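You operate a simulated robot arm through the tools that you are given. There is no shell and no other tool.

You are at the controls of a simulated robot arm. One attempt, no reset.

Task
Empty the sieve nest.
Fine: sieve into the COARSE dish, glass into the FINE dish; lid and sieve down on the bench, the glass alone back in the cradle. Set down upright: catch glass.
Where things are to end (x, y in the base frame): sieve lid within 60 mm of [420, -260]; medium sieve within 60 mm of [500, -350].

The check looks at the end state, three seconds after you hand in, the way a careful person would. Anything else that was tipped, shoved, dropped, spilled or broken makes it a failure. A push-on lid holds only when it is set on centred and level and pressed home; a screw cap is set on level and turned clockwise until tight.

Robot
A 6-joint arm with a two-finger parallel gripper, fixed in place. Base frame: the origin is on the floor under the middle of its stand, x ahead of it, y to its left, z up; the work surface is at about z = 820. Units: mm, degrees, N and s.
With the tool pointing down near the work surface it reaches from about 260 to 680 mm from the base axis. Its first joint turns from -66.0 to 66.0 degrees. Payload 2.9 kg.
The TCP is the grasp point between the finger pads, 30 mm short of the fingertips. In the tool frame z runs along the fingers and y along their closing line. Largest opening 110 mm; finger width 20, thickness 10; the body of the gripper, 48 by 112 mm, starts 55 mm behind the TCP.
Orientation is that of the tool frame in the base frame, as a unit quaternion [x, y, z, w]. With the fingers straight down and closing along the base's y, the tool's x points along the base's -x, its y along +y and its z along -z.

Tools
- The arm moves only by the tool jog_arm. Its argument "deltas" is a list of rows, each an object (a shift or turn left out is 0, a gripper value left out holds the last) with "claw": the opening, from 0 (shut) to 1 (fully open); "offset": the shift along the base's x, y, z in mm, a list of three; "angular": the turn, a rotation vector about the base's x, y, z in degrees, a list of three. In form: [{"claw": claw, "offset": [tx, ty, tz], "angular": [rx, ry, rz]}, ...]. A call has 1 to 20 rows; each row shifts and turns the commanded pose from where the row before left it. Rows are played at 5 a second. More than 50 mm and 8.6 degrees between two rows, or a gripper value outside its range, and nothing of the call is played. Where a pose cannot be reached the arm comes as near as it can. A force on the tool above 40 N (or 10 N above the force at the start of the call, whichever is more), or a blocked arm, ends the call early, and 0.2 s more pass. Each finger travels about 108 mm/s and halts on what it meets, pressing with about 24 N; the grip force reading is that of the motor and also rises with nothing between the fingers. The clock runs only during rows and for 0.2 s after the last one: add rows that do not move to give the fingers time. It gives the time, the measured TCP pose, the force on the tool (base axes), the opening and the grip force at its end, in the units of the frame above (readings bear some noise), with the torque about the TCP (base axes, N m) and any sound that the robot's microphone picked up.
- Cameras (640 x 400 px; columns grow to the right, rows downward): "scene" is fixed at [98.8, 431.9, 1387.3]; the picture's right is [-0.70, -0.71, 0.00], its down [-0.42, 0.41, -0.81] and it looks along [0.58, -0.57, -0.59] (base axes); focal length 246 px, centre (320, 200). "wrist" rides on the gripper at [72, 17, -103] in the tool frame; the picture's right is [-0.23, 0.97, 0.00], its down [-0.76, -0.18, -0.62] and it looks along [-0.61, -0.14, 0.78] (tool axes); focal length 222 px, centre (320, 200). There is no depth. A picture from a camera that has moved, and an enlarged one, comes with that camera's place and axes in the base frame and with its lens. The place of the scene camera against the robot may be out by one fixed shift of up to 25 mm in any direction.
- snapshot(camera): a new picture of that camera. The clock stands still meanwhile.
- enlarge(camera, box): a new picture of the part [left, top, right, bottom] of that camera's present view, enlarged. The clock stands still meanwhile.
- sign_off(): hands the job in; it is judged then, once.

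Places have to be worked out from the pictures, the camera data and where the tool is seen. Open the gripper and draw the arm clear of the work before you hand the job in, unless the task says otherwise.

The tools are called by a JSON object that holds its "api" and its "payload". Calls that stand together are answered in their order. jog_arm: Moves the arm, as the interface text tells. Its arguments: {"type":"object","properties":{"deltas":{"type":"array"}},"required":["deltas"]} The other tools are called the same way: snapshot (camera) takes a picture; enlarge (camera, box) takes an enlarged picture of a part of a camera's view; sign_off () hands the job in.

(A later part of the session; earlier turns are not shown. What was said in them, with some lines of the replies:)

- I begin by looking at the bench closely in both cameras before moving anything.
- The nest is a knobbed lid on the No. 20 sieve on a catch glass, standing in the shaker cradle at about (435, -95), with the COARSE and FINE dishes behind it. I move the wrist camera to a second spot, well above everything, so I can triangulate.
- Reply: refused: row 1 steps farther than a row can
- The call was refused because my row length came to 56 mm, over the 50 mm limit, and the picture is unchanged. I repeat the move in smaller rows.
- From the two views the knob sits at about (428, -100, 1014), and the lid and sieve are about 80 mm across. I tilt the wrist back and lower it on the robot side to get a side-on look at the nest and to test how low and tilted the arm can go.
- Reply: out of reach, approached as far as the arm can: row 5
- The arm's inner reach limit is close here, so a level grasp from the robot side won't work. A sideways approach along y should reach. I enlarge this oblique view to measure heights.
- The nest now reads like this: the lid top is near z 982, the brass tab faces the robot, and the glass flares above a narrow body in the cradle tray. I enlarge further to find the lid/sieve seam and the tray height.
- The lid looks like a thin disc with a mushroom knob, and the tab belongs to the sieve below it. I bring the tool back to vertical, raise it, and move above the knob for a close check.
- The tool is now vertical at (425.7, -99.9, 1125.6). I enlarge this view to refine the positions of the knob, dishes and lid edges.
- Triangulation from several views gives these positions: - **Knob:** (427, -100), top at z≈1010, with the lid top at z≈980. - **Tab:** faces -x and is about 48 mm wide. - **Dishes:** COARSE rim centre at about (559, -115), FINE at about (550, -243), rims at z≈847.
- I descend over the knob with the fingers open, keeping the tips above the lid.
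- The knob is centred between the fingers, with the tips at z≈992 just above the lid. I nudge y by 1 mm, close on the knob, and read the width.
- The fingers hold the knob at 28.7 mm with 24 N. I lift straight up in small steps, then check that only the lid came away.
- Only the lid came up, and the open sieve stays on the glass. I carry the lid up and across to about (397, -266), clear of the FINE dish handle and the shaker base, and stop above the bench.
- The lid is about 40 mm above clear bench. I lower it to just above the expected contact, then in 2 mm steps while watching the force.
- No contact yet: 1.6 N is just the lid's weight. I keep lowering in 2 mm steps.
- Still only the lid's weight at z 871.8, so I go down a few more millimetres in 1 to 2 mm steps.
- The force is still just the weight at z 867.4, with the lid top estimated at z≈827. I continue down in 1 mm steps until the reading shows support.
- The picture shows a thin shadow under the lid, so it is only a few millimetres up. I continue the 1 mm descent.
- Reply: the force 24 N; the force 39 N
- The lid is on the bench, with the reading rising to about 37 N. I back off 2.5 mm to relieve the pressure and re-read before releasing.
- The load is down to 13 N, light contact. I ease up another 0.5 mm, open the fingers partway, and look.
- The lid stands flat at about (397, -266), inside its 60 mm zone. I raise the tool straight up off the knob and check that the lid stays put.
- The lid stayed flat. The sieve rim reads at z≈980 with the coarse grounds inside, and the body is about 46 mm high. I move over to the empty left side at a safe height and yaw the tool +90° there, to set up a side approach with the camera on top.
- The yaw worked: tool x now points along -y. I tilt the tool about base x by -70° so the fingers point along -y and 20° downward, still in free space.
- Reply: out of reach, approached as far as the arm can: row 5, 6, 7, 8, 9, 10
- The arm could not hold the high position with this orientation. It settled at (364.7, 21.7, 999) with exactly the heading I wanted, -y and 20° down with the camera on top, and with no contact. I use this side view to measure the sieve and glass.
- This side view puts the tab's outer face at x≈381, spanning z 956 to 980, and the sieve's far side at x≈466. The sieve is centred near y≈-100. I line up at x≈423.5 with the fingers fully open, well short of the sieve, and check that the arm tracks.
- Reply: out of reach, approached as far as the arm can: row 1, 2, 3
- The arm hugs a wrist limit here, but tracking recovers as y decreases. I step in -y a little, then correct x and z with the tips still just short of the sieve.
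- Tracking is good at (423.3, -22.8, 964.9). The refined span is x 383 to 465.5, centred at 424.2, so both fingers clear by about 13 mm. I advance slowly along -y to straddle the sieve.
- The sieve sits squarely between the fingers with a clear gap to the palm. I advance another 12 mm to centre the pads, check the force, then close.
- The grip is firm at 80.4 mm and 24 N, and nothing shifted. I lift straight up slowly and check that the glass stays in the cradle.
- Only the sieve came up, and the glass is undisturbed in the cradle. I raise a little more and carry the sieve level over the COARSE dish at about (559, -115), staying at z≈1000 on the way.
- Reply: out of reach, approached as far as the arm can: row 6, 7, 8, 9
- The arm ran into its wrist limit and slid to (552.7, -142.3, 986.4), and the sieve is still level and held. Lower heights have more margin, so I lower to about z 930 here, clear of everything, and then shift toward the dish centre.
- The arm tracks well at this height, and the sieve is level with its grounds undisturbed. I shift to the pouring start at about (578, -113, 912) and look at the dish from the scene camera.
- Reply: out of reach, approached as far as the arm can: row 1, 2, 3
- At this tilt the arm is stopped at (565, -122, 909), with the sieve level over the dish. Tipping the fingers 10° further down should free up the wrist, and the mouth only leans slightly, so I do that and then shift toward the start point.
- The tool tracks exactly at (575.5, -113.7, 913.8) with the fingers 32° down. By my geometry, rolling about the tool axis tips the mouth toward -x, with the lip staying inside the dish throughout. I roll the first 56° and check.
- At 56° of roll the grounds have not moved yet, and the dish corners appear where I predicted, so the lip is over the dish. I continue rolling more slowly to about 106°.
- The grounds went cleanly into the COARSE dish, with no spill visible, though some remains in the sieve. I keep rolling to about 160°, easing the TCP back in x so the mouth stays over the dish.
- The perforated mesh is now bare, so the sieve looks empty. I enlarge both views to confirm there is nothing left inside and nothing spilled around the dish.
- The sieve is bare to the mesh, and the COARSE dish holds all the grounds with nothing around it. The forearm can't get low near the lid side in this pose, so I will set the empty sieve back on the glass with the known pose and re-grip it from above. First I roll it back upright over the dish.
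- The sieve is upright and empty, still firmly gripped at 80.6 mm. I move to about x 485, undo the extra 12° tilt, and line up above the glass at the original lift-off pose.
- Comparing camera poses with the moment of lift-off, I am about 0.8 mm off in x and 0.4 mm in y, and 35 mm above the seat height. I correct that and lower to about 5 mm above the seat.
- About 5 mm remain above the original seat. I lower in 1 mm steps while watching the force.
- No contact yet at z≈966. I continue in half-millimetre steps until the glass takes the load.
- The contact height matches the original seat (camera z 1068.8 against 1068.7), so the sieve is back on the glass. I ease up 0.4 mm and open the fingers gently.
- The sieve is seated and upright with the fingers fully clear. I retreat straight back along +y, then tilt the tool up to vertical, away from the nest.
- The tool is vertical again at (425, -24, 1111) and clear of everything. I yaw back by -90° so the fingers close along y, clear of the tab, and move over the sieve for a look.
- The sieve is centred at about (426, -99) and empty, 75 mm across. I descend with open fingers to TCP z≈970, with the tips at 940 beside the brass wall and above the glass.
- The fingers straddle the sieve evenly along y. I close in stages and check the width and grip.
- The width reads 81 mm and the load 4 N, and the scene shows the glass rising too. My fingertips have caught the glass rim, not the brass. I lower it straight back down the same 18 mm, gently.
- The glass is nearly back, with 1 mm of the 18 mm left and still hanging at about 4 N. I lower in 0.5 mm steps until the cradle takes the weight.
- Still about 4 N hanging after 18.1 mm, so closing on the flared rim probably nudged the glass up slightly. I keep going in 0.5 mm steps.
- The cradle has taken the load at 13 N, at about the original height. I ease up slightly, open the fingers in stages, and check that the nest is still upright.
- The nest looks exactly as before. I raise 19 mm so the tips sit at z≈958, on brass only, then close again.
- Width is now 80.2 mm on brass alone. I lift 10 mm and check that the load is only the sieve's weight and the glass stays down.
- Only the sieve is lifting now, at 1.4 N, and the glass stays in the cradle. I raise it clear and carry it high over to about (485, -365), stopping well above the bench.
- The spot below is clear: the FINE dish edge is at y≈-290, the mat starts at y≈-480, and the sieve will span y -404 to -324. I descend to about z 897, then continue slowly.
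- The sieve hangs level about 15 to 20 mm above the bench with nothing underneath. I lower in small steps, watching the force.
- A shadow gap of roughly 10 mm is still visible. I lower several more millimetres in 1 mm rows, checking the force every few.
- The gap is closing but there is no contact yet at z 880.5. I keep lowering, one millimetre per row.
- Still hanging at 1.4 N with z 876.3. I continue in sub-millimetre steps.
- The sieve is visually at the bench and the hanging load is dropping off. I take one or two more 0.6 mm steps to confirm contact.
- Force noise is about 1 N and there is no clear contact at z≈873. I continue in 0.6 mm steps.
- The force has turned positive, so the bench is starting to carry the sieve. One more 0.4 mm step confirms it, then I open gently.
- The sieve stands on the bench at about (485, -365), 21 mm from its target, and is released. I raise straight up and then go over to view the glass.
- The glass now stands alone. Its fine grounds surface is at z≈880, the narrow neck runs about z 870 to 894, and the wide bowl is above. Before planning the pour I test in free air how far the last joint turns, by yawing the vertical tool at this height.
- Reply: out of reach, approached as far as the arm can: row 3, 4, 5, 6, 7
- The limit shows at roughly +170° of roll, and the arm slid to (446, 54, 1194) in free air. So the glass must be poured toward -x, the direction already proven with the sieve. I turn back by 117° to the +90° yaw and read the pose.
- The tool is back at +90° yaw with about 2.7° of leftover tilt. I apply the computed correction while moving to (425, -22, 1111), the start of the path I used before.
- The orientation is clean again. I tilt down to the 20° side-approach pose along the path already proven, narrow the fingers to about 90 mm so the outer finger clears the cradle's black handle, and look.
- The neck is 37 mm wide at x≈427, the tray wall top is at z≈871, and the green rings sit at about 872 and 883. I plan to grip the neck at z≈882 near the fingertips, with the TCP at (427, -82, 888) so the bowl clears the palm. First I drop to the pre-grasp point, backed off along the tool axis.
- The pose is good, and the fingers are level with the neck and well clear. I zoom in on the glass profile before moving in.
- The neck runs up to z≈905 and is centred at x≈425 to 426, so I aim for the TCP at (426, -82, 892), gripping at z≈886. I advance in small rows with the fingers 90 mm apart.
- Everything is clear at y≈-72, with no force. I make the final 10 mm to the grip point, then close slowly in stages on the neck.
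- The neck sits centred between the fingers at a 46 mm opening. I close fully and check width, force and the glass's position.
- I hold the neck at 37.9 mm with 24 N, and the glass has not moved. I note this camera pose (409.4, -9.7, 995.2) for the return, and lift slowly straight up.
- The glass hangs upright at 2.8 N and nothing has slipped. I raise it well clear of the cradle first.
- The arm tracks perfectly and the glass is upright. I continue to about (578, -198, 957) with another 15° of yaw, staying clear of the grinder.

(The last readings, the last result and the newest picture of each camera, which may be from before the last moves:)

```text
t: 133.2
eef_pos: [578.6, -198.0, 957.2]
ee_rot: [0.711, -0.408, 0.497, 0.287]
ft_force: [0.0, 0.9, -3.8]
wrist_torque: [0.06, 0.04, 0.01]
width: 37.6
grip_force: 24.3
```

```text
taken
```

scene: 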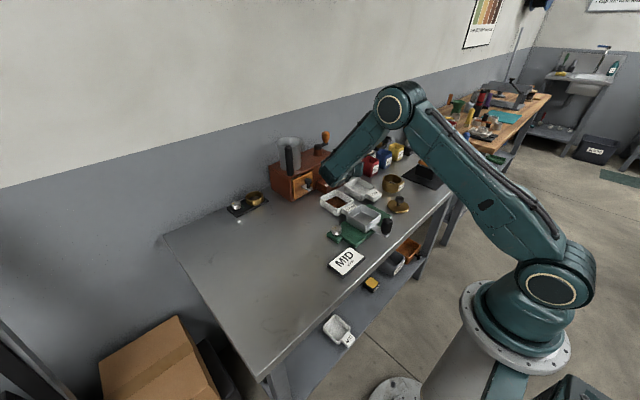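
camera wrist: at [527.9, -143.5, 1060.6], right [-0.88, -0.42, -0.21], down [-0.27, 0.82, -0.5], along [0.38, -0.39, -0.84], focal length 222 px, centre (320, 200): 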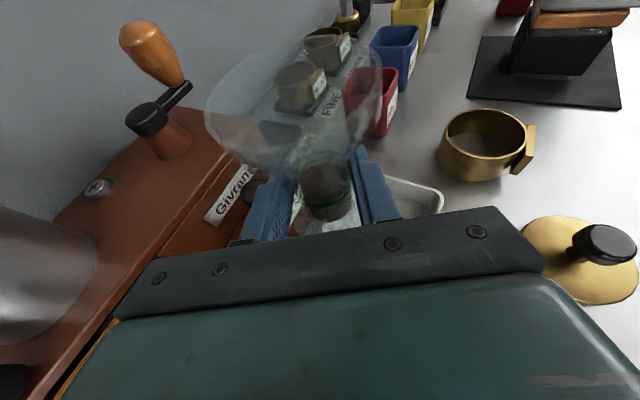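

The pose is exact: heading -60°, 20° down, and the FINE dish corner appears where predicted. I pitch the fingers 12° further down, lower to about z 935, and shift slightly to the pour start.

{"api": "jog_arm", "payload": {"deltas": [{"offset": [3, 0, -6], "angular": [3.46, 2, 0]}, {"offset": [3, 0, -6], "angular": [3.46, 2, 0]}, {"offset": [3, -1, -6], "angular": [3.46, 2, 0]}, {"offset": [0, -1, -5]}, {}, {}]}}

{"api": "snapshot", "payload": {"camera": "wrist"}}

{"api": "enlarge", "payload": {"camera": "scene", "box": [290, 120, 430, 230]}}

```text
t: 134.6
eef_pos: [588.2, -200.2, 935.5]
ee_rot: [0.758, -0.435, 0.42, 0.243]
ft_force: [-0.2, 0.6, -3.4]
wrist_torque: [0.05, 0.03, 0.0]
width: 37.8
grip_force: 24.0
```

```text
taken
camera wrist: at [548.7, -165.4, 1050.6], right [-0.9, -0.39, -0.19], down [-0.32, 0.89, -0.32], along [0.29, -0.23, -0.93], focal length 222 px, centre (320, 200)
```

wrist: 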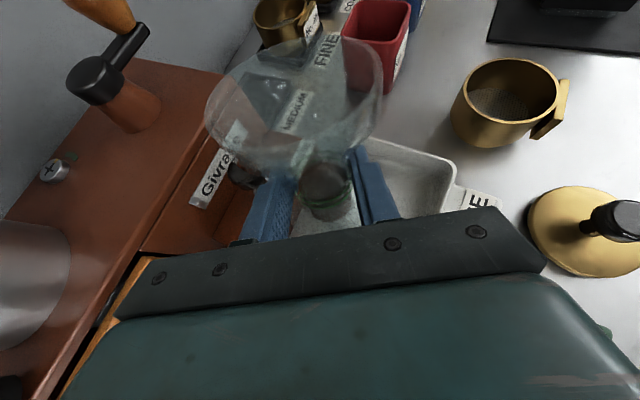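

```text
3.64 times, centred on (360, 175) of scene
camera zoom: at [98.8, 431.9, 1387.3], right [-0.7, -0.71, 0.0], down [-0.42, 0.41, -0.81], along [0.58, -0.57, -0.59], focal length 896 px, centre (174, 291)
```

zoom: 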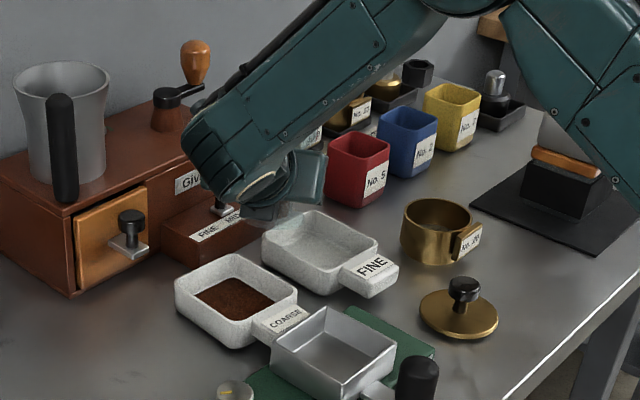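

The glass is in position at (588, -200, 935.5) with 3.4 N hanging and the FINE dish below to the right. I start rolling about the tool axis toward the dish, about 54° first, which leaves the mouth still above horizontal.

{"api": "jog_arm", "payload": {"deltas": [{"angular": [2.55, -4.4, -3.17]}, {"angular": [2.55, -4.4, -3.17]}, {"angular": [2.55, -4.4, -3.17]}, {"angular": [2.55, -4.4, -3.17]}, {"angular": [2.55, -4.4, -3.17]}, {"angular": [2.55, -4.4, -3.17]}, {"angular": [2.55, -4.4, -3.17]}, {"angular": [2.55, -4.4, -3.17]}, {"angular": [2.55, -4.4, -3.17]}, {}]}}

{"api": "snapshot", "payload": {"camera": "wrist"}}

{"api": "enlarge", "payload": {"camera": "scene", "box": [310, 140, 410, 220]}}

```text
t: 136.8
eef_pos: [587.1, -200.5, 934.6]
ee_rot: [-0.477, 0.732, -0.485, -0.026]
ft_force: [-0.5, -0.5, -2.3]
wrist_torque: [0.0, 0.04, 0.02]
width: 37.7
grip_force: 23.7
```

```text
taken
camera wrist: at [492.4, -171.8, 1014.0], right [-0.58, 0.23, -0.78], down [0.28, 0.96, 0.07], along [0.76, -0.17, -0.62], focal length 222 px, centre (320, 200)
```

wrist: 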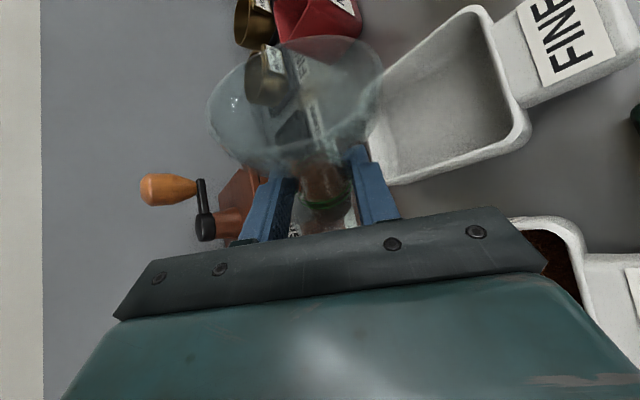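

```text
5.00 times, centred on (360, 180) of scene
camera zoom: at [98.8, 431.9, 1387.3], right [-0.7, -0.71, 0.0], down [-0.42, 0.41, -0.81], along [0.58, -0.57, -0.59], focal length 1232 px, centre (120, 300)
```

zoom: 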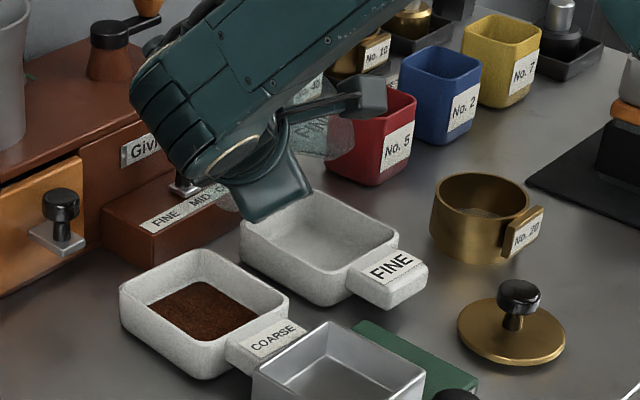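

The lip hangs over the centre of the FINE dish in the wrist view. I roll on to about 90°, following the planned shift in y so the lip stays centred.

{"api": "jog_arm", "payload": {"deltas": [{"offset": [0.3, -2.5, 0], "angular": [2.55, -4.4, -3.17]}, {"offset": [0.3, -2.5, 0], "angular": [2.55, -4.4, -3.17]}, {"offset": [0.3, -2.5, 0], "angular": [2.55, -4.4, -3.17]}, {"offset": [0.3, -2.5, 0], "angular": [2.55, -4.4, -3.17]}, {"offset": [0.3, -2.5, 0], "angular": [2.55, -4.4, -3.17]}, {"offset": [0.3, -2.5, 0], "angular": [2.55, -4.4, -3.17]}, {}]}}

{"api": "snapshot", "payload": {"camera": "wrist"}}

{"api": "enlarge", "payload": {"camera": "scene", "box": [310, 140, 410, 220]}}

```text
t: 138.4
eef_pos: [589.2, -215.7, 935.5]
ee_rot: [-0.229, 0.844, -0.468, 0.126]
ft_force: [-1.1, 0.0, -3.2]
wrist_torque: [0.04, 0.06, 0.02]
width: 37.7
grip_force: 24.0
```

```text
taken
camera wrist: at [478.3, -168.0, 974.8], right [-0.07, 0.56, -0.83], down [0.44, 0.76, 0.48], along [0.9, -0.33, -0.3], focal length 222 px, centre (320, 200)
```

wrist: 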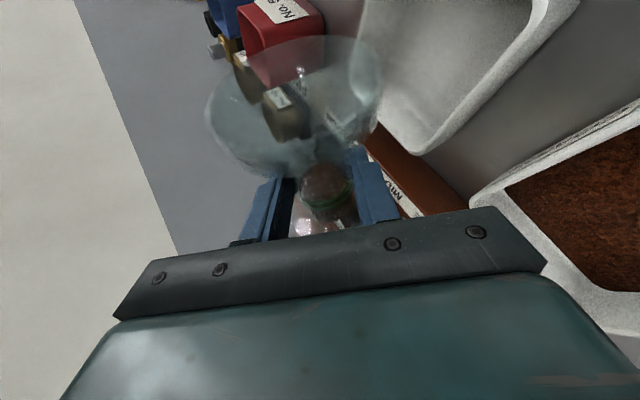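

```text
5.00 times, centred on (360, 180) of scene
camera zoom: at [98.8, 431.9, 1387.3], right [-0.7, -0.71, 0.0], down [-0.42, 0.41, -0.81], along [0.58, -0.57, -0.59], focal length 1232 px, centre (120, 300)
```

zoom: 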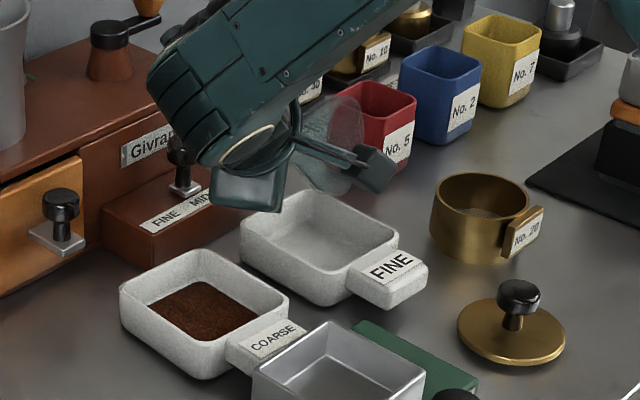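

At 90° of roll nothing has run out of the neck yet, and the lip still projects onto the dish centre. I continue more slowly to about 120° with the planned shift.

{"api": "jog_arm", "payload": {"deltas": [{"offset": [-0.8, -2.5, 0], "angular": [2.127, -3.669, -2.638]}, {"offset": [-0.8, -2.5, 0], "angular": [2.127, -3.669, -2.638]}, {"offset": [-0.8, -2.5, 0], "angular": [2.127, -3.669, -2.638]}, {"offset": [-1, -2.5, 0], "angular": [2.127, -3.669, -2.638]}, {"offset": [-1, -2.5, 0], "angular": [2.127, -3.669, -2.638]}, {"offset": [-1, -2.5, 0], "angular": [2.127, -3.669, -2.638]}, {}]}}

{"api": "snapshot", "payload": {"camera": "wrist"}}

{"api": "enlarge", "payload": {"camera": "scene", "box": [310, 140, 410, 220]}}

```text
t: 140.0
eef_pos: [583.6, -231.1, 935.7]
ee_rot: [-0.003, 0.875, -0.42, 0.243]
ft_force: [0.3, 1.1, -3.0]
wrist_torque: [0.04, 0.04, -0.01]
width: 37.6
grip_force: 23.9
```

```text
taken
camera wrist: at [479.6, -158.5, 946.3], right [0.39, 0.68, -0.62], down [0.37, 0.5, 0.78], along [0.84, -0.54, -0.05], focal length 222 px, centre (320, 200)
```

wrist: 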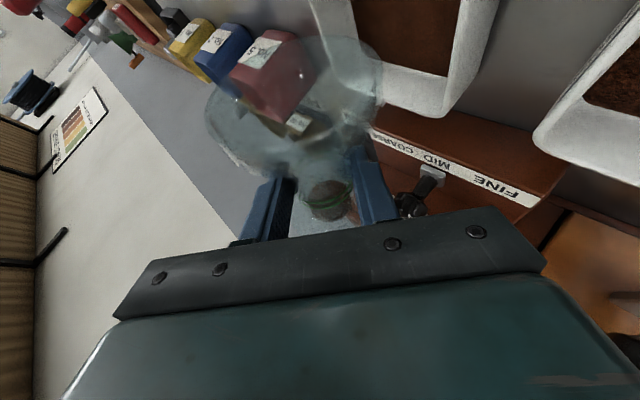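

```text
5.00 times, centred on (360, 180) of scene
camera zoom: at [98.8, 431.9, 1387.3], right [-0.7, -0.71, 0.0], down [-0.42, 0.41, -0.81], along [0.58, -0.57, -0.59], focal length 1232 px, centre (120, 300)
```

zoom: 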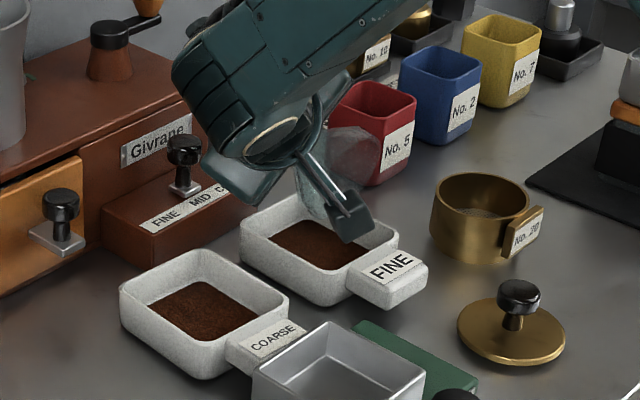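

The fine grounds dropped cleanly into the FINE dish. I keep rolling to about 165° to empty the last of it, keeping the mouth over the dish.

{"api": "jog_arm", "payload": {"deltas": [{"offset": [-2.3, -1.8, 0], "angular": [2.127, -3.669, -2.638]}, {"offset": [-2.3, -1.8, 0], "angular": [2.127, -3.669, -2.638]}, {"offset": [-2.3, -1.8, 0], "angular": [2.127, -3.669, -2.638]}, {"offset": [-2.3, -1.8, 0], "angular": [2.127, -3.669, -2.638]}, {"offset": [-2.3, -1.8, 0], "angular": [2.127, -3.669, -2.638]}, {"offset": [-2.3, -1.8, 0], "angular": [2.127, -3.669, -2.638]}, {"offset": [-2.3, -1.5, 0], "angular": [2.127, -3.669, -2.638]}, {"offset": [-2.3, -1.5, 0], "angular": [2.127, -3.669, -2.638]}, {"offset": [-2.3, -1.5, 0], "angular": [2.127, -3.669, -2.638]}, {}, {}]}}

{"api": "snapshot", "payload": {"camera": "wrist"}}

{"api": "enlarge", "payload": {"camera": "scene", "box": [310, 140, 410, 220]}}

{"api": "enlarge", "payload": {"camera": "wrist", "box": [190, 20, 410, 240]}}

```text
t: 142.4
eef_pos: [562.1, -245.9, 934.9]
ee_rot: [0.332, 0.809, -0.296, 0.385]
ft_force: [1.1, 0.1, -2.4]
wrist_torque: [0.05, 0.0, 0.01]
width: 37.9
grip_force: 24.5
```

```text
taken
camera wrist: at [497.4, -136.5, 926.1], right [0.85, 0.52, -0.03], down [-0.03, 0.11, 0.99], along [0.52, -0.85, 0.12], focal length 222 px, centre (320, 200)
```

wrist: 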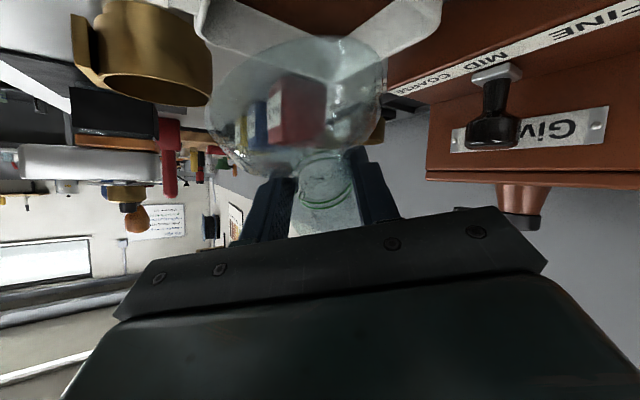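

```text
5.00 times, centred on (360, 180) of scene
camera zoom: at [98.8, 431.9, 1387.3], right [-0.7, -0.71, 0.0], down [-0.42, 0.41, -0.81], along [0.58, -0.57, -0.59], focal length 1232 px, centre (120, 300)
```

zoom: 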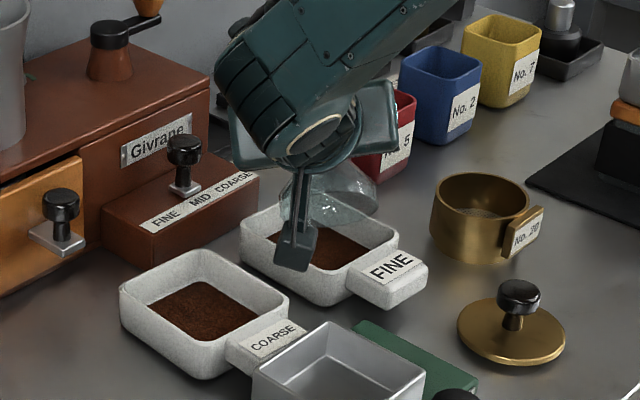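

```text
1.82 times, centred on (300, 130) of wrist
camera zoom: at [497.4, -136.5, 926.1], right [0.85, 0.52, -0.03], down [-0.03, 0.11, 0.99], along [0.52, -0.85, 0.12], focal length 404 px, centre (356, 327)
```

zoom: 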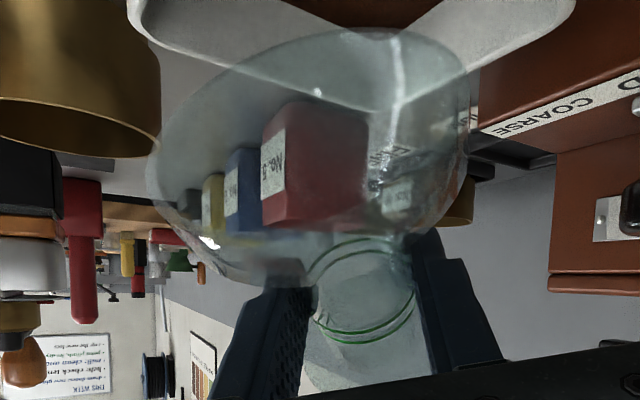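

The glass is empty, with the neck clear right through, and both dishes are tidy. I roll the glass back upright by the same 164.8°, retracing the path over the dish.

{"api": "jog_arm", "payload": {"deltas": [{"offset": [1.3, 1, 1], "angular": [-3.509, 6.054, 4.352]}, {"offset": [1.3, 1, 1], "angular": [-3.509, 6.054, 4.352]}, {"offset": [1.3, 1, 1], "angular": [-3.509, 6.054, 4.352]}, {"offset": [1.3, 1.5, 1], "angular": [-3.509, 6.054, 4.352]}, {"offset": [1.3, 2, 1], "angular": [-3.509, 6.054, 4.352]}, {"offset": [1.3, 2.5, 1], "angular": [-3.509, 6.054, 4.352]}, {"offset": [1.3, 2.5, 1], "angular": [-3.509, 6.054, 4.352]}, {"offset": [1.3, 2.5, 1], "angular": [-3.509, 6.054, 4.352]}, {"offset": [1, 2.5, 1], "angular": [-3.509, 6.054, 4.352]}, {"offset": [1, 2.5, 1], "angular": [-3.509, 6.054, 4.352]}, {"offset": [1, 2.5, 1], "angular": [-3.509, 6.054, 4.352]}, {"offset": [1, 2.5, 1], "angular": [-3.509, 6.054, 4.352]}, {"offset": [1, 2.5, 1], "angular": [-3.509, 6.054, 4.352]}, {"offset": [1, 2.5, 1], "angular": [-3.509, 6.054, 4.352]}, {"offset": [1, 2.5, 1], "angular": [-3.509, 6.054, 4.352]}, {"offset": [1, 2.5, 1], "angular": [-3.509, 6.054, 4.352]}, {"offset": [1, 2.5, 1], "angular": [-3.509, 6.054, 4.352]}, {"offset": [1, 2.5, 1], "angular": [-3.509, 6.054, 4.352]}, {"offset": [1, 2.5, 1], "angular": [-3.509, 6.054, 4.352]}, {"offset": [1, 2.5, 1], "angular": [-3.509, 6.054, 4.352]}]}}

{"api": "snapshot", "payload": {"camera": "wrist"}}

{"api": "enlarge", "payload": {"camera": "scene", "box": [310, 140, 410, 220]}}

```text
t: 146.6
eef_pos: [585.5, -201.2, 955.0]
ee_rot: [0.758, -0.435, 0.42, 0.244]
ft_force: [-0.2, 0.4, -2.9]
wrist_torque: [0.03, 0.01, -0.01]
width: 37.6
grip_force: 24.1
```

```text
taken
camera wrist: at [547.0, -166.5, 1070.8], right [-0.9, -0.39, -0.19], down [-0.32, 0.89, -0.32], along [0.29, -0.23, -0.93], focal length 222 px, centre (320, 200)
```

wrist: 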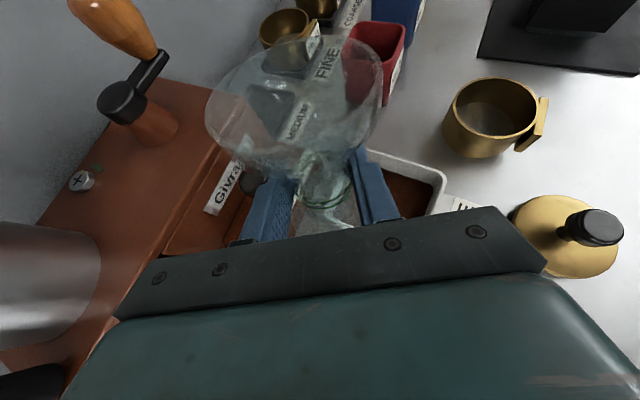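

```text
5.00 times, centred on (360, 180) of scene
camera zoom: at [98.8, 431.9, 1387.3], right [-0.7, -0.71, 0.0], down [-0.42, 0.41, -0.81], along [0.58, -0.57, -0.59], focal length 1232 px, centre (120, 300)
```

zoom: 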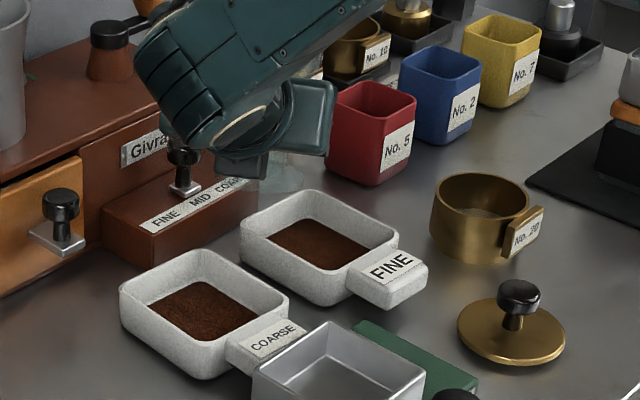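

The glass is upright again with the orientation restored and no slip visible. Both dishes are filled with clean surroundings. I undo the 12° pitch and retrace the path back toward the cradle.

{"api": "jog_arm", "payload": {"deltas": [{"offset": [-2.3, 1, 1], "angular": [-3.46, -2, 0]}, {"offset": [-2.3, 1, 1], "angular": [-3.46, -2, 0]}, {"offset": [-2.3, 1.2, 1], "angular": [-3.46, -2, 0]}, {"offset": [-13, 9, 0], "angular": [0, 0, -2.5]}, {"offset": [-13, 10, 0], "angular": [0, 0, -2.5]}, {"offset": [-13, 10, 0], "angular": [0, 0, -2.5]}, {"offset": [-13, 10, 0], "angular": [0, 0, -2.5]}, {"offset": [-13, 10, 0], "angular": [0, 0, -2.5]}, {"offset": [-13, 9, 0], "angular": [0, 0, -2.5]}, {}]}}

{"api": "jog_arm", "payload": {"deltas": [{"offset": [-13, 10, 0], "angular": [0, 0, -2.5]}, {"offset": [-13, 10, 0], "angular": [0, 0, -2.5]}, {"offset": [-13, 10, 0], "angular": [0, 0, -2.5]}, {"offset": [-13, 10, 0], "angular": [0, 0, -2.5]}, {"offset": [-13, 9, 0], "angular": [0, 0, -2.5]}, {"offset": [-9, 7, 0], "angular": [0, 0, -2.5]}, {}, {}]}}

{"api": "snapshot", "payload": {"camera": "wrist"}}

{"api": "enlarge", "payload": {"camera": "scene", "box": [320, 150, 420, 240]}}

```text
t: 148.8
eef_pos: [500.0, -141.3, 958.1]
ee_rot: [0.65, -0.499, 0.455, 0.35]
ft_force: [-0.7, -0.1, -2.9]
wrist_torque: [0.06, 0.01, -0.02]
width: 37.8
grip_force: 24.0
```

```text
t: 150.6
eef_pos: [426.2, -84.2, 957.1]
ee_rot: [0.579, -0.579, 0.405, 0.406]
ft_force: [0.0, -0.1, -2.9]
wrist_torque: [0.05, -0.04, -0.02]
width: 37.5
grip_force: 23.7
```

```text
taken
camera wrist: at [410.5, -11.2, 1061.2], right [-0.97, 0.08, -0.21], down [0.18, 0.85, -0.5], along [0.14, -0.53, -0.84], focal length 222 px, centre (320, 200)
```

wrist: 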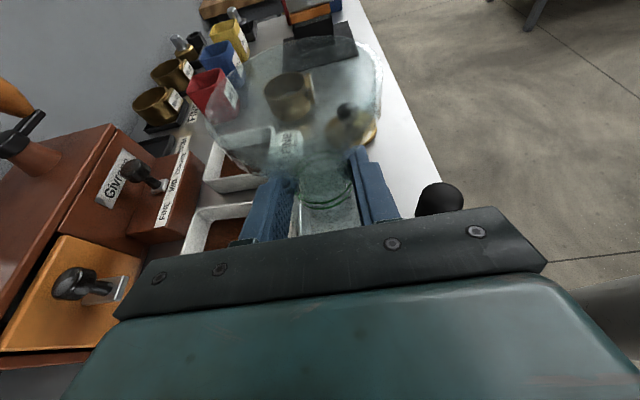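

```text
4.44 times, centred on (370, 195) of scene
camera zoom: at [98.8, 431.9, 1387.3], right [-0.7, -0.71, 0.0], down [-0.42, 0.41, -0.81], along [0.58, -0.57, -0.59], focal length 1095 px, centre (98, 222)
```

zoom: 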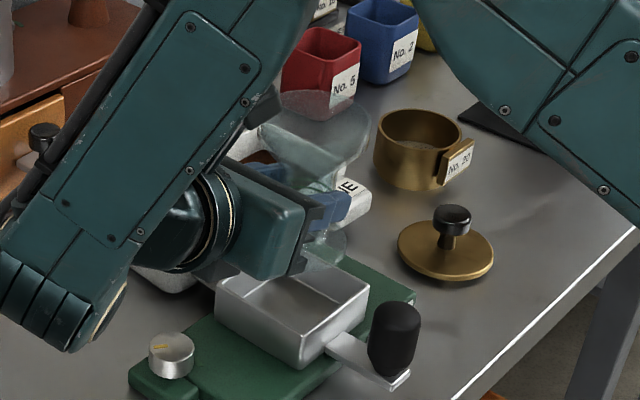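

Back above the cradle. Against the noted grasp pose I am off by -1.1 mm in x and +1.5 mm in y, and 66 mm high. I correct, lower most of the way, and look before the final touch-down.

{"api": "jog_arm", "payload": {"deltas": [{"offset": [-1, 1.4, -8]}, {"offset": [0, 0, -12]}, {"offset": [0, 0, -12]}, {"offset": [0, 0, -10]}, {"offset": [0, 0, -8]}, {"offset": [0, 0, -6]}, {}, {}]}}

{"api": "enlarge", "payload": {"camera": "wrist", "box": [180, 10, 460, 230]}}

{"api": "enlarge", "payload": {"camera": "scene", "box": [340, 175, 410, 235]}}

```text
t: 152.4
eef_pos: [426.1, -82.0, 901.6]
ee_rot: [0.579, -0.579, 0.406, 0.406]
ft_force: [-0.2, -0.1, -3.2]
wrist_torque: [0.03, 0.01, 0.01]
width: 37.8
grip_force: 24.2
```

```text
1.82 times, centred on (320, 120) of wrist
camera zoom: at [410.0, -9.4, 1004.8], right [-0.97, 0.08, -0.21], down [0.18, 0.85, -0.5], along [0.14, -0.53, -0.84], focal length 404 px, centre (320, 346)
```

zoom: 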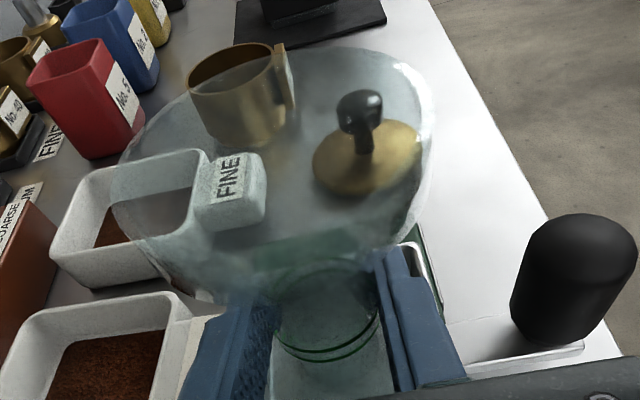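

```text
6.67 times, centred on (375, 205) of scene
camera zoom: at [98.8, 431.9, 1387.3], right [-0.7, -0.71, 0.0], down [-0.42, 0.41, -0.81], along [0.58, -0.57, -0.59], focal length 1642 px, centre (-47, 167)
```

zoom: 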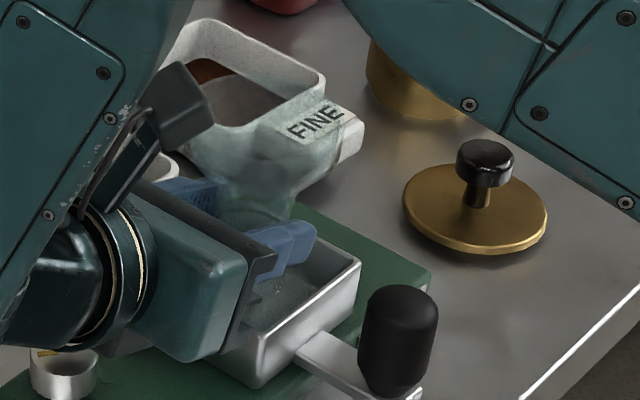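

Aligned to within half a millimetre, with about 9.6 mm to go. I lower in small steps while watching the force.

{"api": "jog_arm", "payload": {"deltas": [{"offset": [-0.5, -0.2, -2]}, {"offset": [0, 0, -2]}, {"offset": [0, 0, -2]}, {"offset": [0, 0, -1]}, {}]}}

{"api": "jog_arm", "payload": {"deltas": [{"offset": [0, 0, -1]}, {}]}}

{"api": "jog_arm", "payload": {"deltas": [{"offset": [0, 0, -0.7]}, {}]}}

{"api": "snapshot", "payload": {"camera": "wrist"}}

```text
t: 153.6
eef_pos: [425.4, -82.9, 895.4]
ee_rot: [0.58, -0.578, 0.406, 0.406]
ft_force: [0.2, -0.1, -2.8]
wrist_torque: [0.03, -0.03, -0.01]
width: 37.5
grip_force: 24.3
```

```text
t: 154.2
eef_pos: [424.1, -83.7, 893.3]
ee_rot: [0.58, -0.578, 0.407, 0.406]
ft_force: [-0.2, -0.1, -2.4]
wrist_torque: [0.04, -0.02, -0.03]
width: 37.7
grip_force: 24.1
```

```text
t: 154.8
eef_pos: [425.2, -82.7, 893.4]
ee_rot: [0.58, -0.578, 0.407, 0.406]
ft_force: [0.0, -0.2, -3.4]
wrist_torque: [0.02, 0.0, -0.02]
width: 37.9
grip_force: 24.4
```

```text
taken
camera wrist: at [408.9, -10.2, 996.3], right [-0.97, 0.08, -0.21], down [0.18, 0.85, -0.5], along [0.14, -0.53, -0.84], focal length 222 px, centre (320, 200)
```

wrist: 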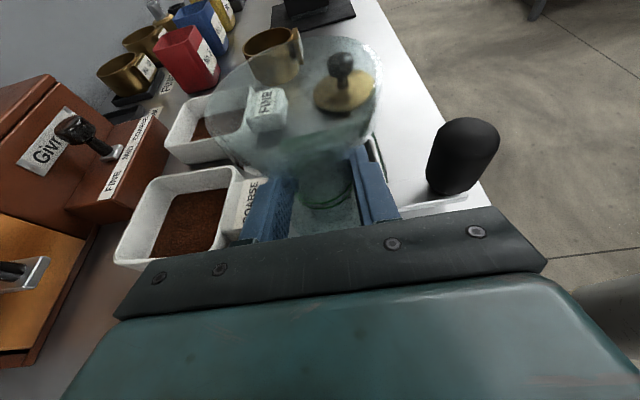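

About 1 mm is left and the glass is still hanging at 3 N. I take half-millimetre steps until the cradle carries it.

{"api": "jog_arm", "payload": {"deltas": [{"offset": [0.3, 0.3, -0.5]}, {}]}}

{"api": "jog_arm", "payload": {"deltas": [{"offset": [0, 0, -0.5]}, {}]}}

{"api": "jog_arm", "payload": {"deltas": [{"offset": [0, 0, -0.4]}, {}]}}

```text
t: 155.4
eef_pos: [425.3, -81.9, 893.4]
ee_rot: [0.58, -0.579, 0.406, 0.406]
ft_force: [0.6, 1.1, -3.3]
wrist_torque: [0.06, -0.03, -0.02]
width: 37.6
grip_force: 23.9
```

```text
t: 156.0
eef_pos: [425.3, -82.8, 892.7]
ee_rot: [0.579, -0.578, 0.407, 0.406]
ft_force: [0.1, 0.4, 0.1]
wrist_torque: [0.05, 0.01, -0.02]
width: 37.8
grip_force: 23.7
```

```text
t: 156.6
eef_pos: [425.9, -84.0, 893.6]
ee_rot: [-0.578, 0.579, -0.406, -0.407]
ft_force: [-1.5, 0.8, 7.7]
wrist_torque: [0.25, 0.09, 0.05]
width: 37.8
grip_force: 24.0
```

The cradle now carries the glass, at +7.7 N with the same height and position as before. I ease up 0.3 mm and open the fingers gently in stages.

{"api": "jog_arm", "payload": {"deltas": [{"offset": [0, 0, 0.3]}, {"claw": 0.38}, {"claw": 0.42}, {"claw": 0.5}, {"claw": 0.6}, {}, {}]}}

{"api": "enlarge", "payload": {"camera": "wrist", "box": [180, 10, 460, 230]}}

{"api": "enlarge", "payload": {"camera": "scene", "box": [340, 175, 410, 235]}}

```text
t: 158.2
eef_pos: [425.7, -83.8, 892.8]
ee_rot: [-0.579, 0.579, -0.405, -0.407]
ft_force: [0.7, -0.2, 0.4]
wrist_torque: [0.01, 0.03, 0.02]
width: 66.0
grip_force: 0.0
```

```text
1.82 times, centred on (320, 120) of wrist
camera zoom: at [409.3, -9.9, 995.2], right [-0.97, 0.08, -0.21], down [0.18, 0.85, -0.5], along [0.14, -0.53, -0.84], focal length 404 px, centre (320, 346)
```

zoom: 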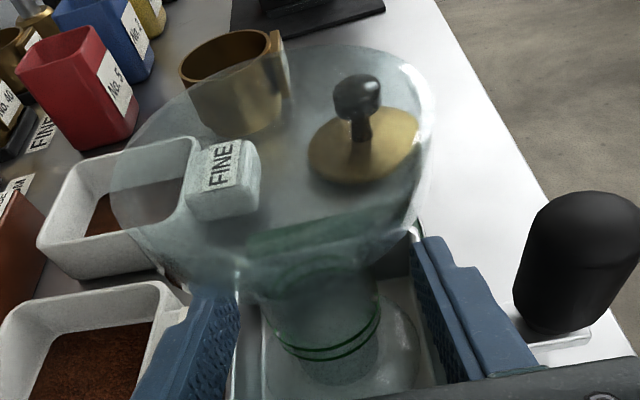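

```text
6.67 times, centred on (375, 205) of scene
camera zoom: at [98.8, 431.9, 1387.3], right [-0.7, -0.71, 0.0], down [-0.42, 0.41, -0.81], along [0.58, -0.57, -0.59], focal length 1642 px, centre (-47, 167)
```

zoom: 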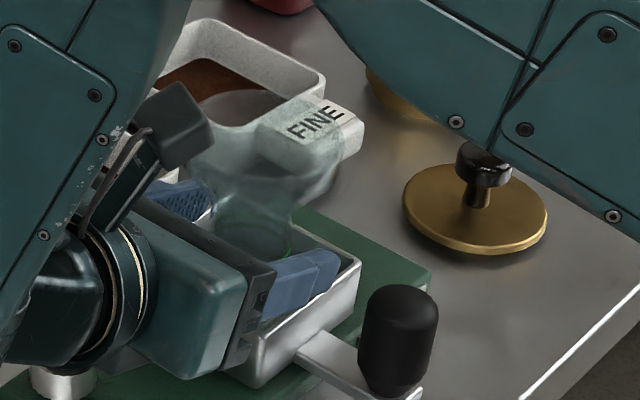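

The glass stands upright in the cradle, released. I open to 90 mm and back out along exactly the path I came in by.

{"api": "jog_arm", "payload": {"deltas": [{"claw": 0.82}, {}, {"offset": [0, 5, 2]}, {"offset": [0, 5, 2]}, {"offset": [0, 10, 3]}, {"offset": [0, 10, 3]}, {"offset": [0, 10, 3]}, {"offset": [0, 10, 3]}, {"offset": [0, 8, 2]}, {}]}}

{"api": "enlarge", "payload": {"camera": "wrist", "box": [200, 0, 480, 220]}}

{"api": "enlarge", "payload": {"camera": "scene", "box": [330, 165, 410, 235]}}

```text
t: 160.4
eef_pos: [424.8, -24.7, 910.8]
ee_rot: [0.579, -0.578, 0.406, 0.406]
ft_force: [0.0, 0.7, 0.1]
wrist_torque: [0.01, 0.02, -0.01]
width: 90.3
grip_force: 0.1
```

```text
1.82 times, centred on (340, 110) of wrist
camera zoom: at [409.1, 48.1, 1013.2], right [-0.97, 0.08, -0.21], down [0.18, 0.85, -0.5], along [0.14, -0.53, -0.84], focal length 404 px, centre (284, 364)
```

zoom: 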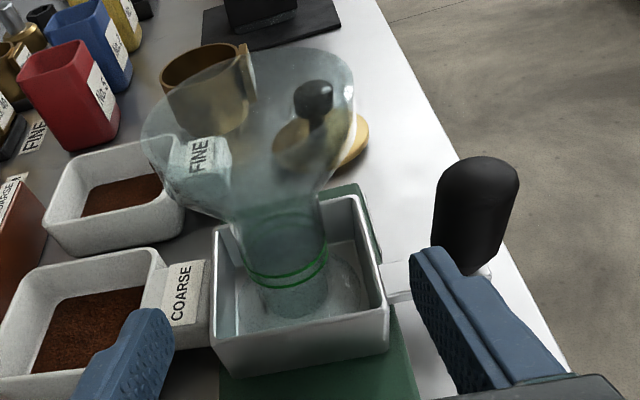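

```text
5.71 times, centred on (370, 200) of scene
camera zoom: at [98.8, 431.9, 1387.3], right [-0.7, -0.71, 0.0], down [-0.42, 0.41, -0.81], along [0.58, -0.57, -0.59], focal length 1408 px, centre (34, 200)
```

zoom: 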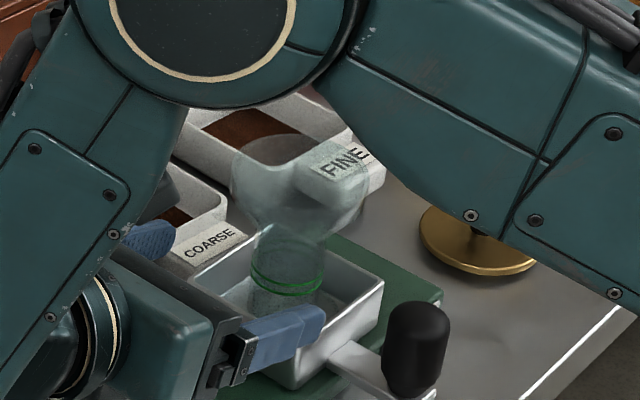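

The glass is back in the cradle, upright and empty, and the fingers are fully clear. I raise straight up, bring the tool vertical, and withdraw high above the bench.

{"api": "jog_arm", "payload": {"deltas": [{"offset": [0, 3, 15]}, {"offset": [0, 0, 20]}, {"offset": [0, 0, 20]}, {"offset": [0, 0, 15], "angular": [7, 0, 0]}, {"offset": [0, 0, 20], "angular": [7, 0, 0]}, {"offset": [0, 0, 20], "angular": [7, 0, 0]}, {"offset": [0, 0, 20], "angular": [7, 0, 0]}, {"offset": [0, 0, 20], "angular": [7, 0, 0]}, {"offset": [0, 0, 20], "angular": [7, 0, 0]}, {"offset": [0, 0, 20], "angular": [7, 0, 0]}, {"offset": [0, 0, 10], "angular": [7, 0, 0]}, {"angular": [7, 0, 0]}, {"angular": [7, 0, 0]}, {"claw": 1.0}, {}]}}

{"api": "jog_arm", "payload": {"deltas": [{"offset": [-10, 25, 10], "angular": [0, 0, -7.5]}, {"offset": [-10, 25, 10], "angular": [0, 0, -7.5]}, {"offset": [-10, 25, 10], "angular": [0, 0, -7.5]}, {"offset": [0, 20, 10], "angular": [0, 0, -7.5]}, {"angular": [0, 0, -7.5]}, {"angular": [0, 0, -7.5]}, {"angular": [0, 0, -7.5]}, {"angular": [0, 0, -7.5]}, {"angular": [0, 0, -7.5]}, {"angular": [0, 0, -7.5]}, {"angular": [0, 0, -7.5]}, {"angular": [0, 0, -7.5]}, {}]}}

{"api": "snapshot", "payload": {"camera": "scene"}}

{"api": "snapshot", "payload": {"camera": "wrist"}}

```text
t: 163.6
eef_pos: [425.0, -23.9, 1109.9]
ee_rot: [0.708, -0.707, 0.001, 0.001]
ft_force: [0.2, -0.4, 0.1]
wrist_torque: [-0.03, -0.03, -0.04]
width: 109.9
grip_force: 0.1
```

```text
t: 166.4
eef_pos: [395.2, 73.1, 1149.8]
ee_rot: [0.0, 1.0, 0.0, 0.0]
ft_force: [-0.3, -1.1, 0.5]
wrist_torque: [0.02, 0.05, 0.0]
width: 110.0
grip_force: 0.0
```

```text
taken
```

scene: 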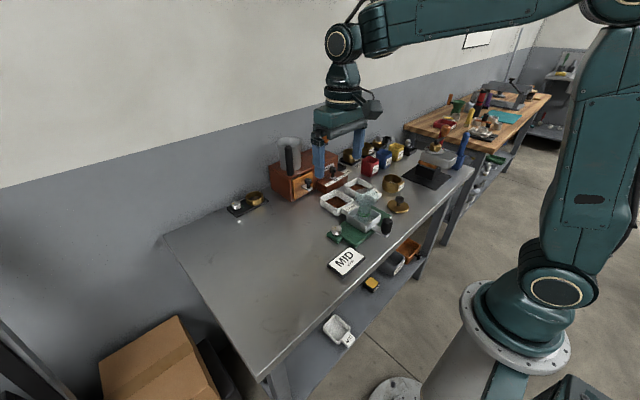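

```text
taken
camera wrist: at [323.5, 90.4, 1253.4], right [0.23, 0.97, 0.0], down [0.76, -0.18, 0.62], along [0.61, -0.14, -0.78], focal length 222 px, centre (320, 200)
```

wrist: 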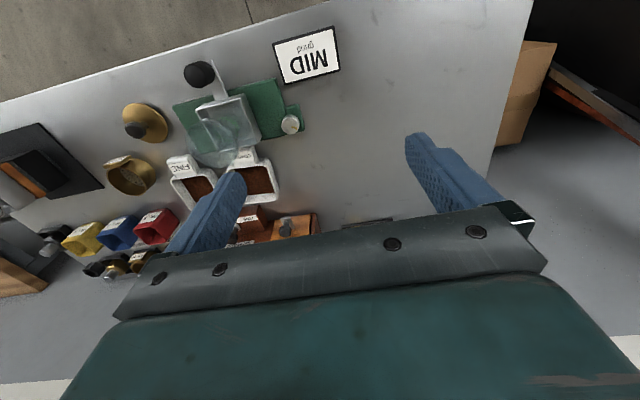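

The arm is clear and the gripper open. I enlarge the scene for a final check of the lid, sieve, dishes, glass and bench surface.

{"api": "enlarge", "payload": {"camera": "scene", "box": [310, 165, 420, 245]}}

{"api": "enlarge", "payload": {"camera": "scene", "box": [340, 175, 390, 215]}}

{"api": "enlarge", "payload": {"camera": "wrist", "box": [90, 50, 320, 230]}}

```text
5.00 times, centred on (365, 205) of scene
camera zoom: at [98.8, 431.9, 1387.3], right [-0.7, -0.71, 0.0], down [-0.42, 0.41, -0.81], along [0.58, -0.57, -0.59], focal length 1232 px, centre (95, 175)
```

zoom: 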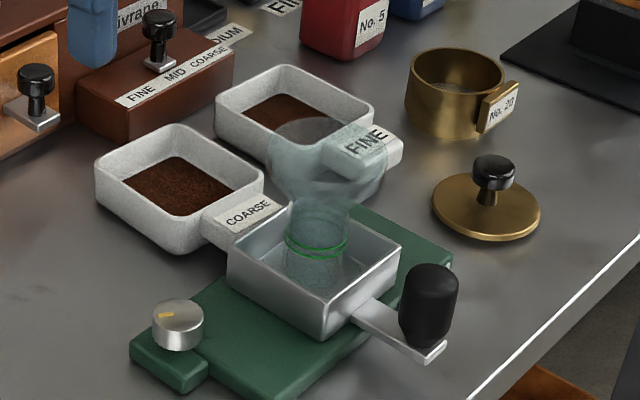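

```text
10.00 times, centred on (365, 195) of scene
camera zoom: at [98.8, 431.9, 1387.3], right [-0.7, -0.71, 0.0], down [-0.42, 0.41, -0.81], along [0.58, -0.57, -0.59], focal length 2464 px, centre (-130, 250)
```

zoom: 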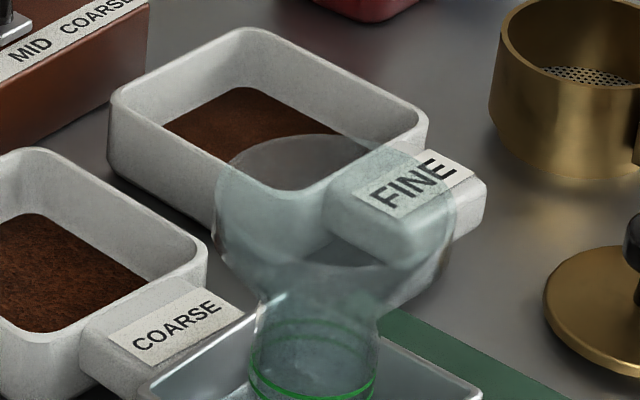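

```text
2.22 times, centred on (205, 140) of wrist
camera zoom: at [323.5, 90.4, 1253.4], right [0.23, 0.97, 0.0], down [0.76, -0.18, 0.62], along [0.61, -0.14, -0.78], focal length 494 px, centre (576, 333)
```

zoom: 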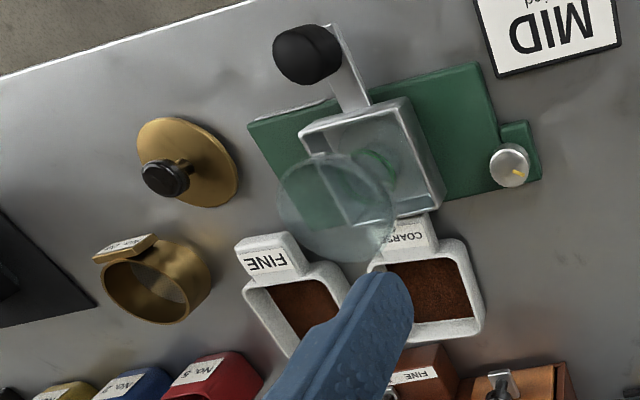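

The final state checks out:
- **Lid:** flat on the bench at about (397, -266).
- **Sieve:** empty and upright at about (485, -365).
- **Dishes:** coarse grounds in COARSE, fine in FINE, with no spills visible.
- **Glass:** empty and upright, alone in the cradle.

The gripper is open and the arm is clear, so I hand the job in.

{"api": "sign_off", "payload": {}}

```text
The job is handed in.
```

The sieve nest is emptied and the job is handed in. I have not seen the check's verdict.

| Item | End state | From target |
|---|---|---|
| Sieve lid | flat on the bench at about (397, -266) | 24 mm |
| Medium sieve (No. 20) | upright and empty at about (485, -365) | 21 mm |
| Catch glass | upright and empty, alone in the cradle | back in its original spot |

The coarse grounds are in the COARSE dish and the fine grounds are in the FINE dish. The last pictures show no spills, and nothing else looks moved or tipped.

- **Extra set-down:** the arm could not set the sieve on the bench with the side grip used for pouring. I put the empty sieve back on the glass and picked it up again from above.
- **Glass lifted by mistake:** on the first try from above, the fingers caught the glass rim and raised the glass 18 mm, still holding the fine grounds. I lowered it straight back and re-gripped higher. Nothing spilled.

The gripper is open and the arm is parked high, clear of the work.
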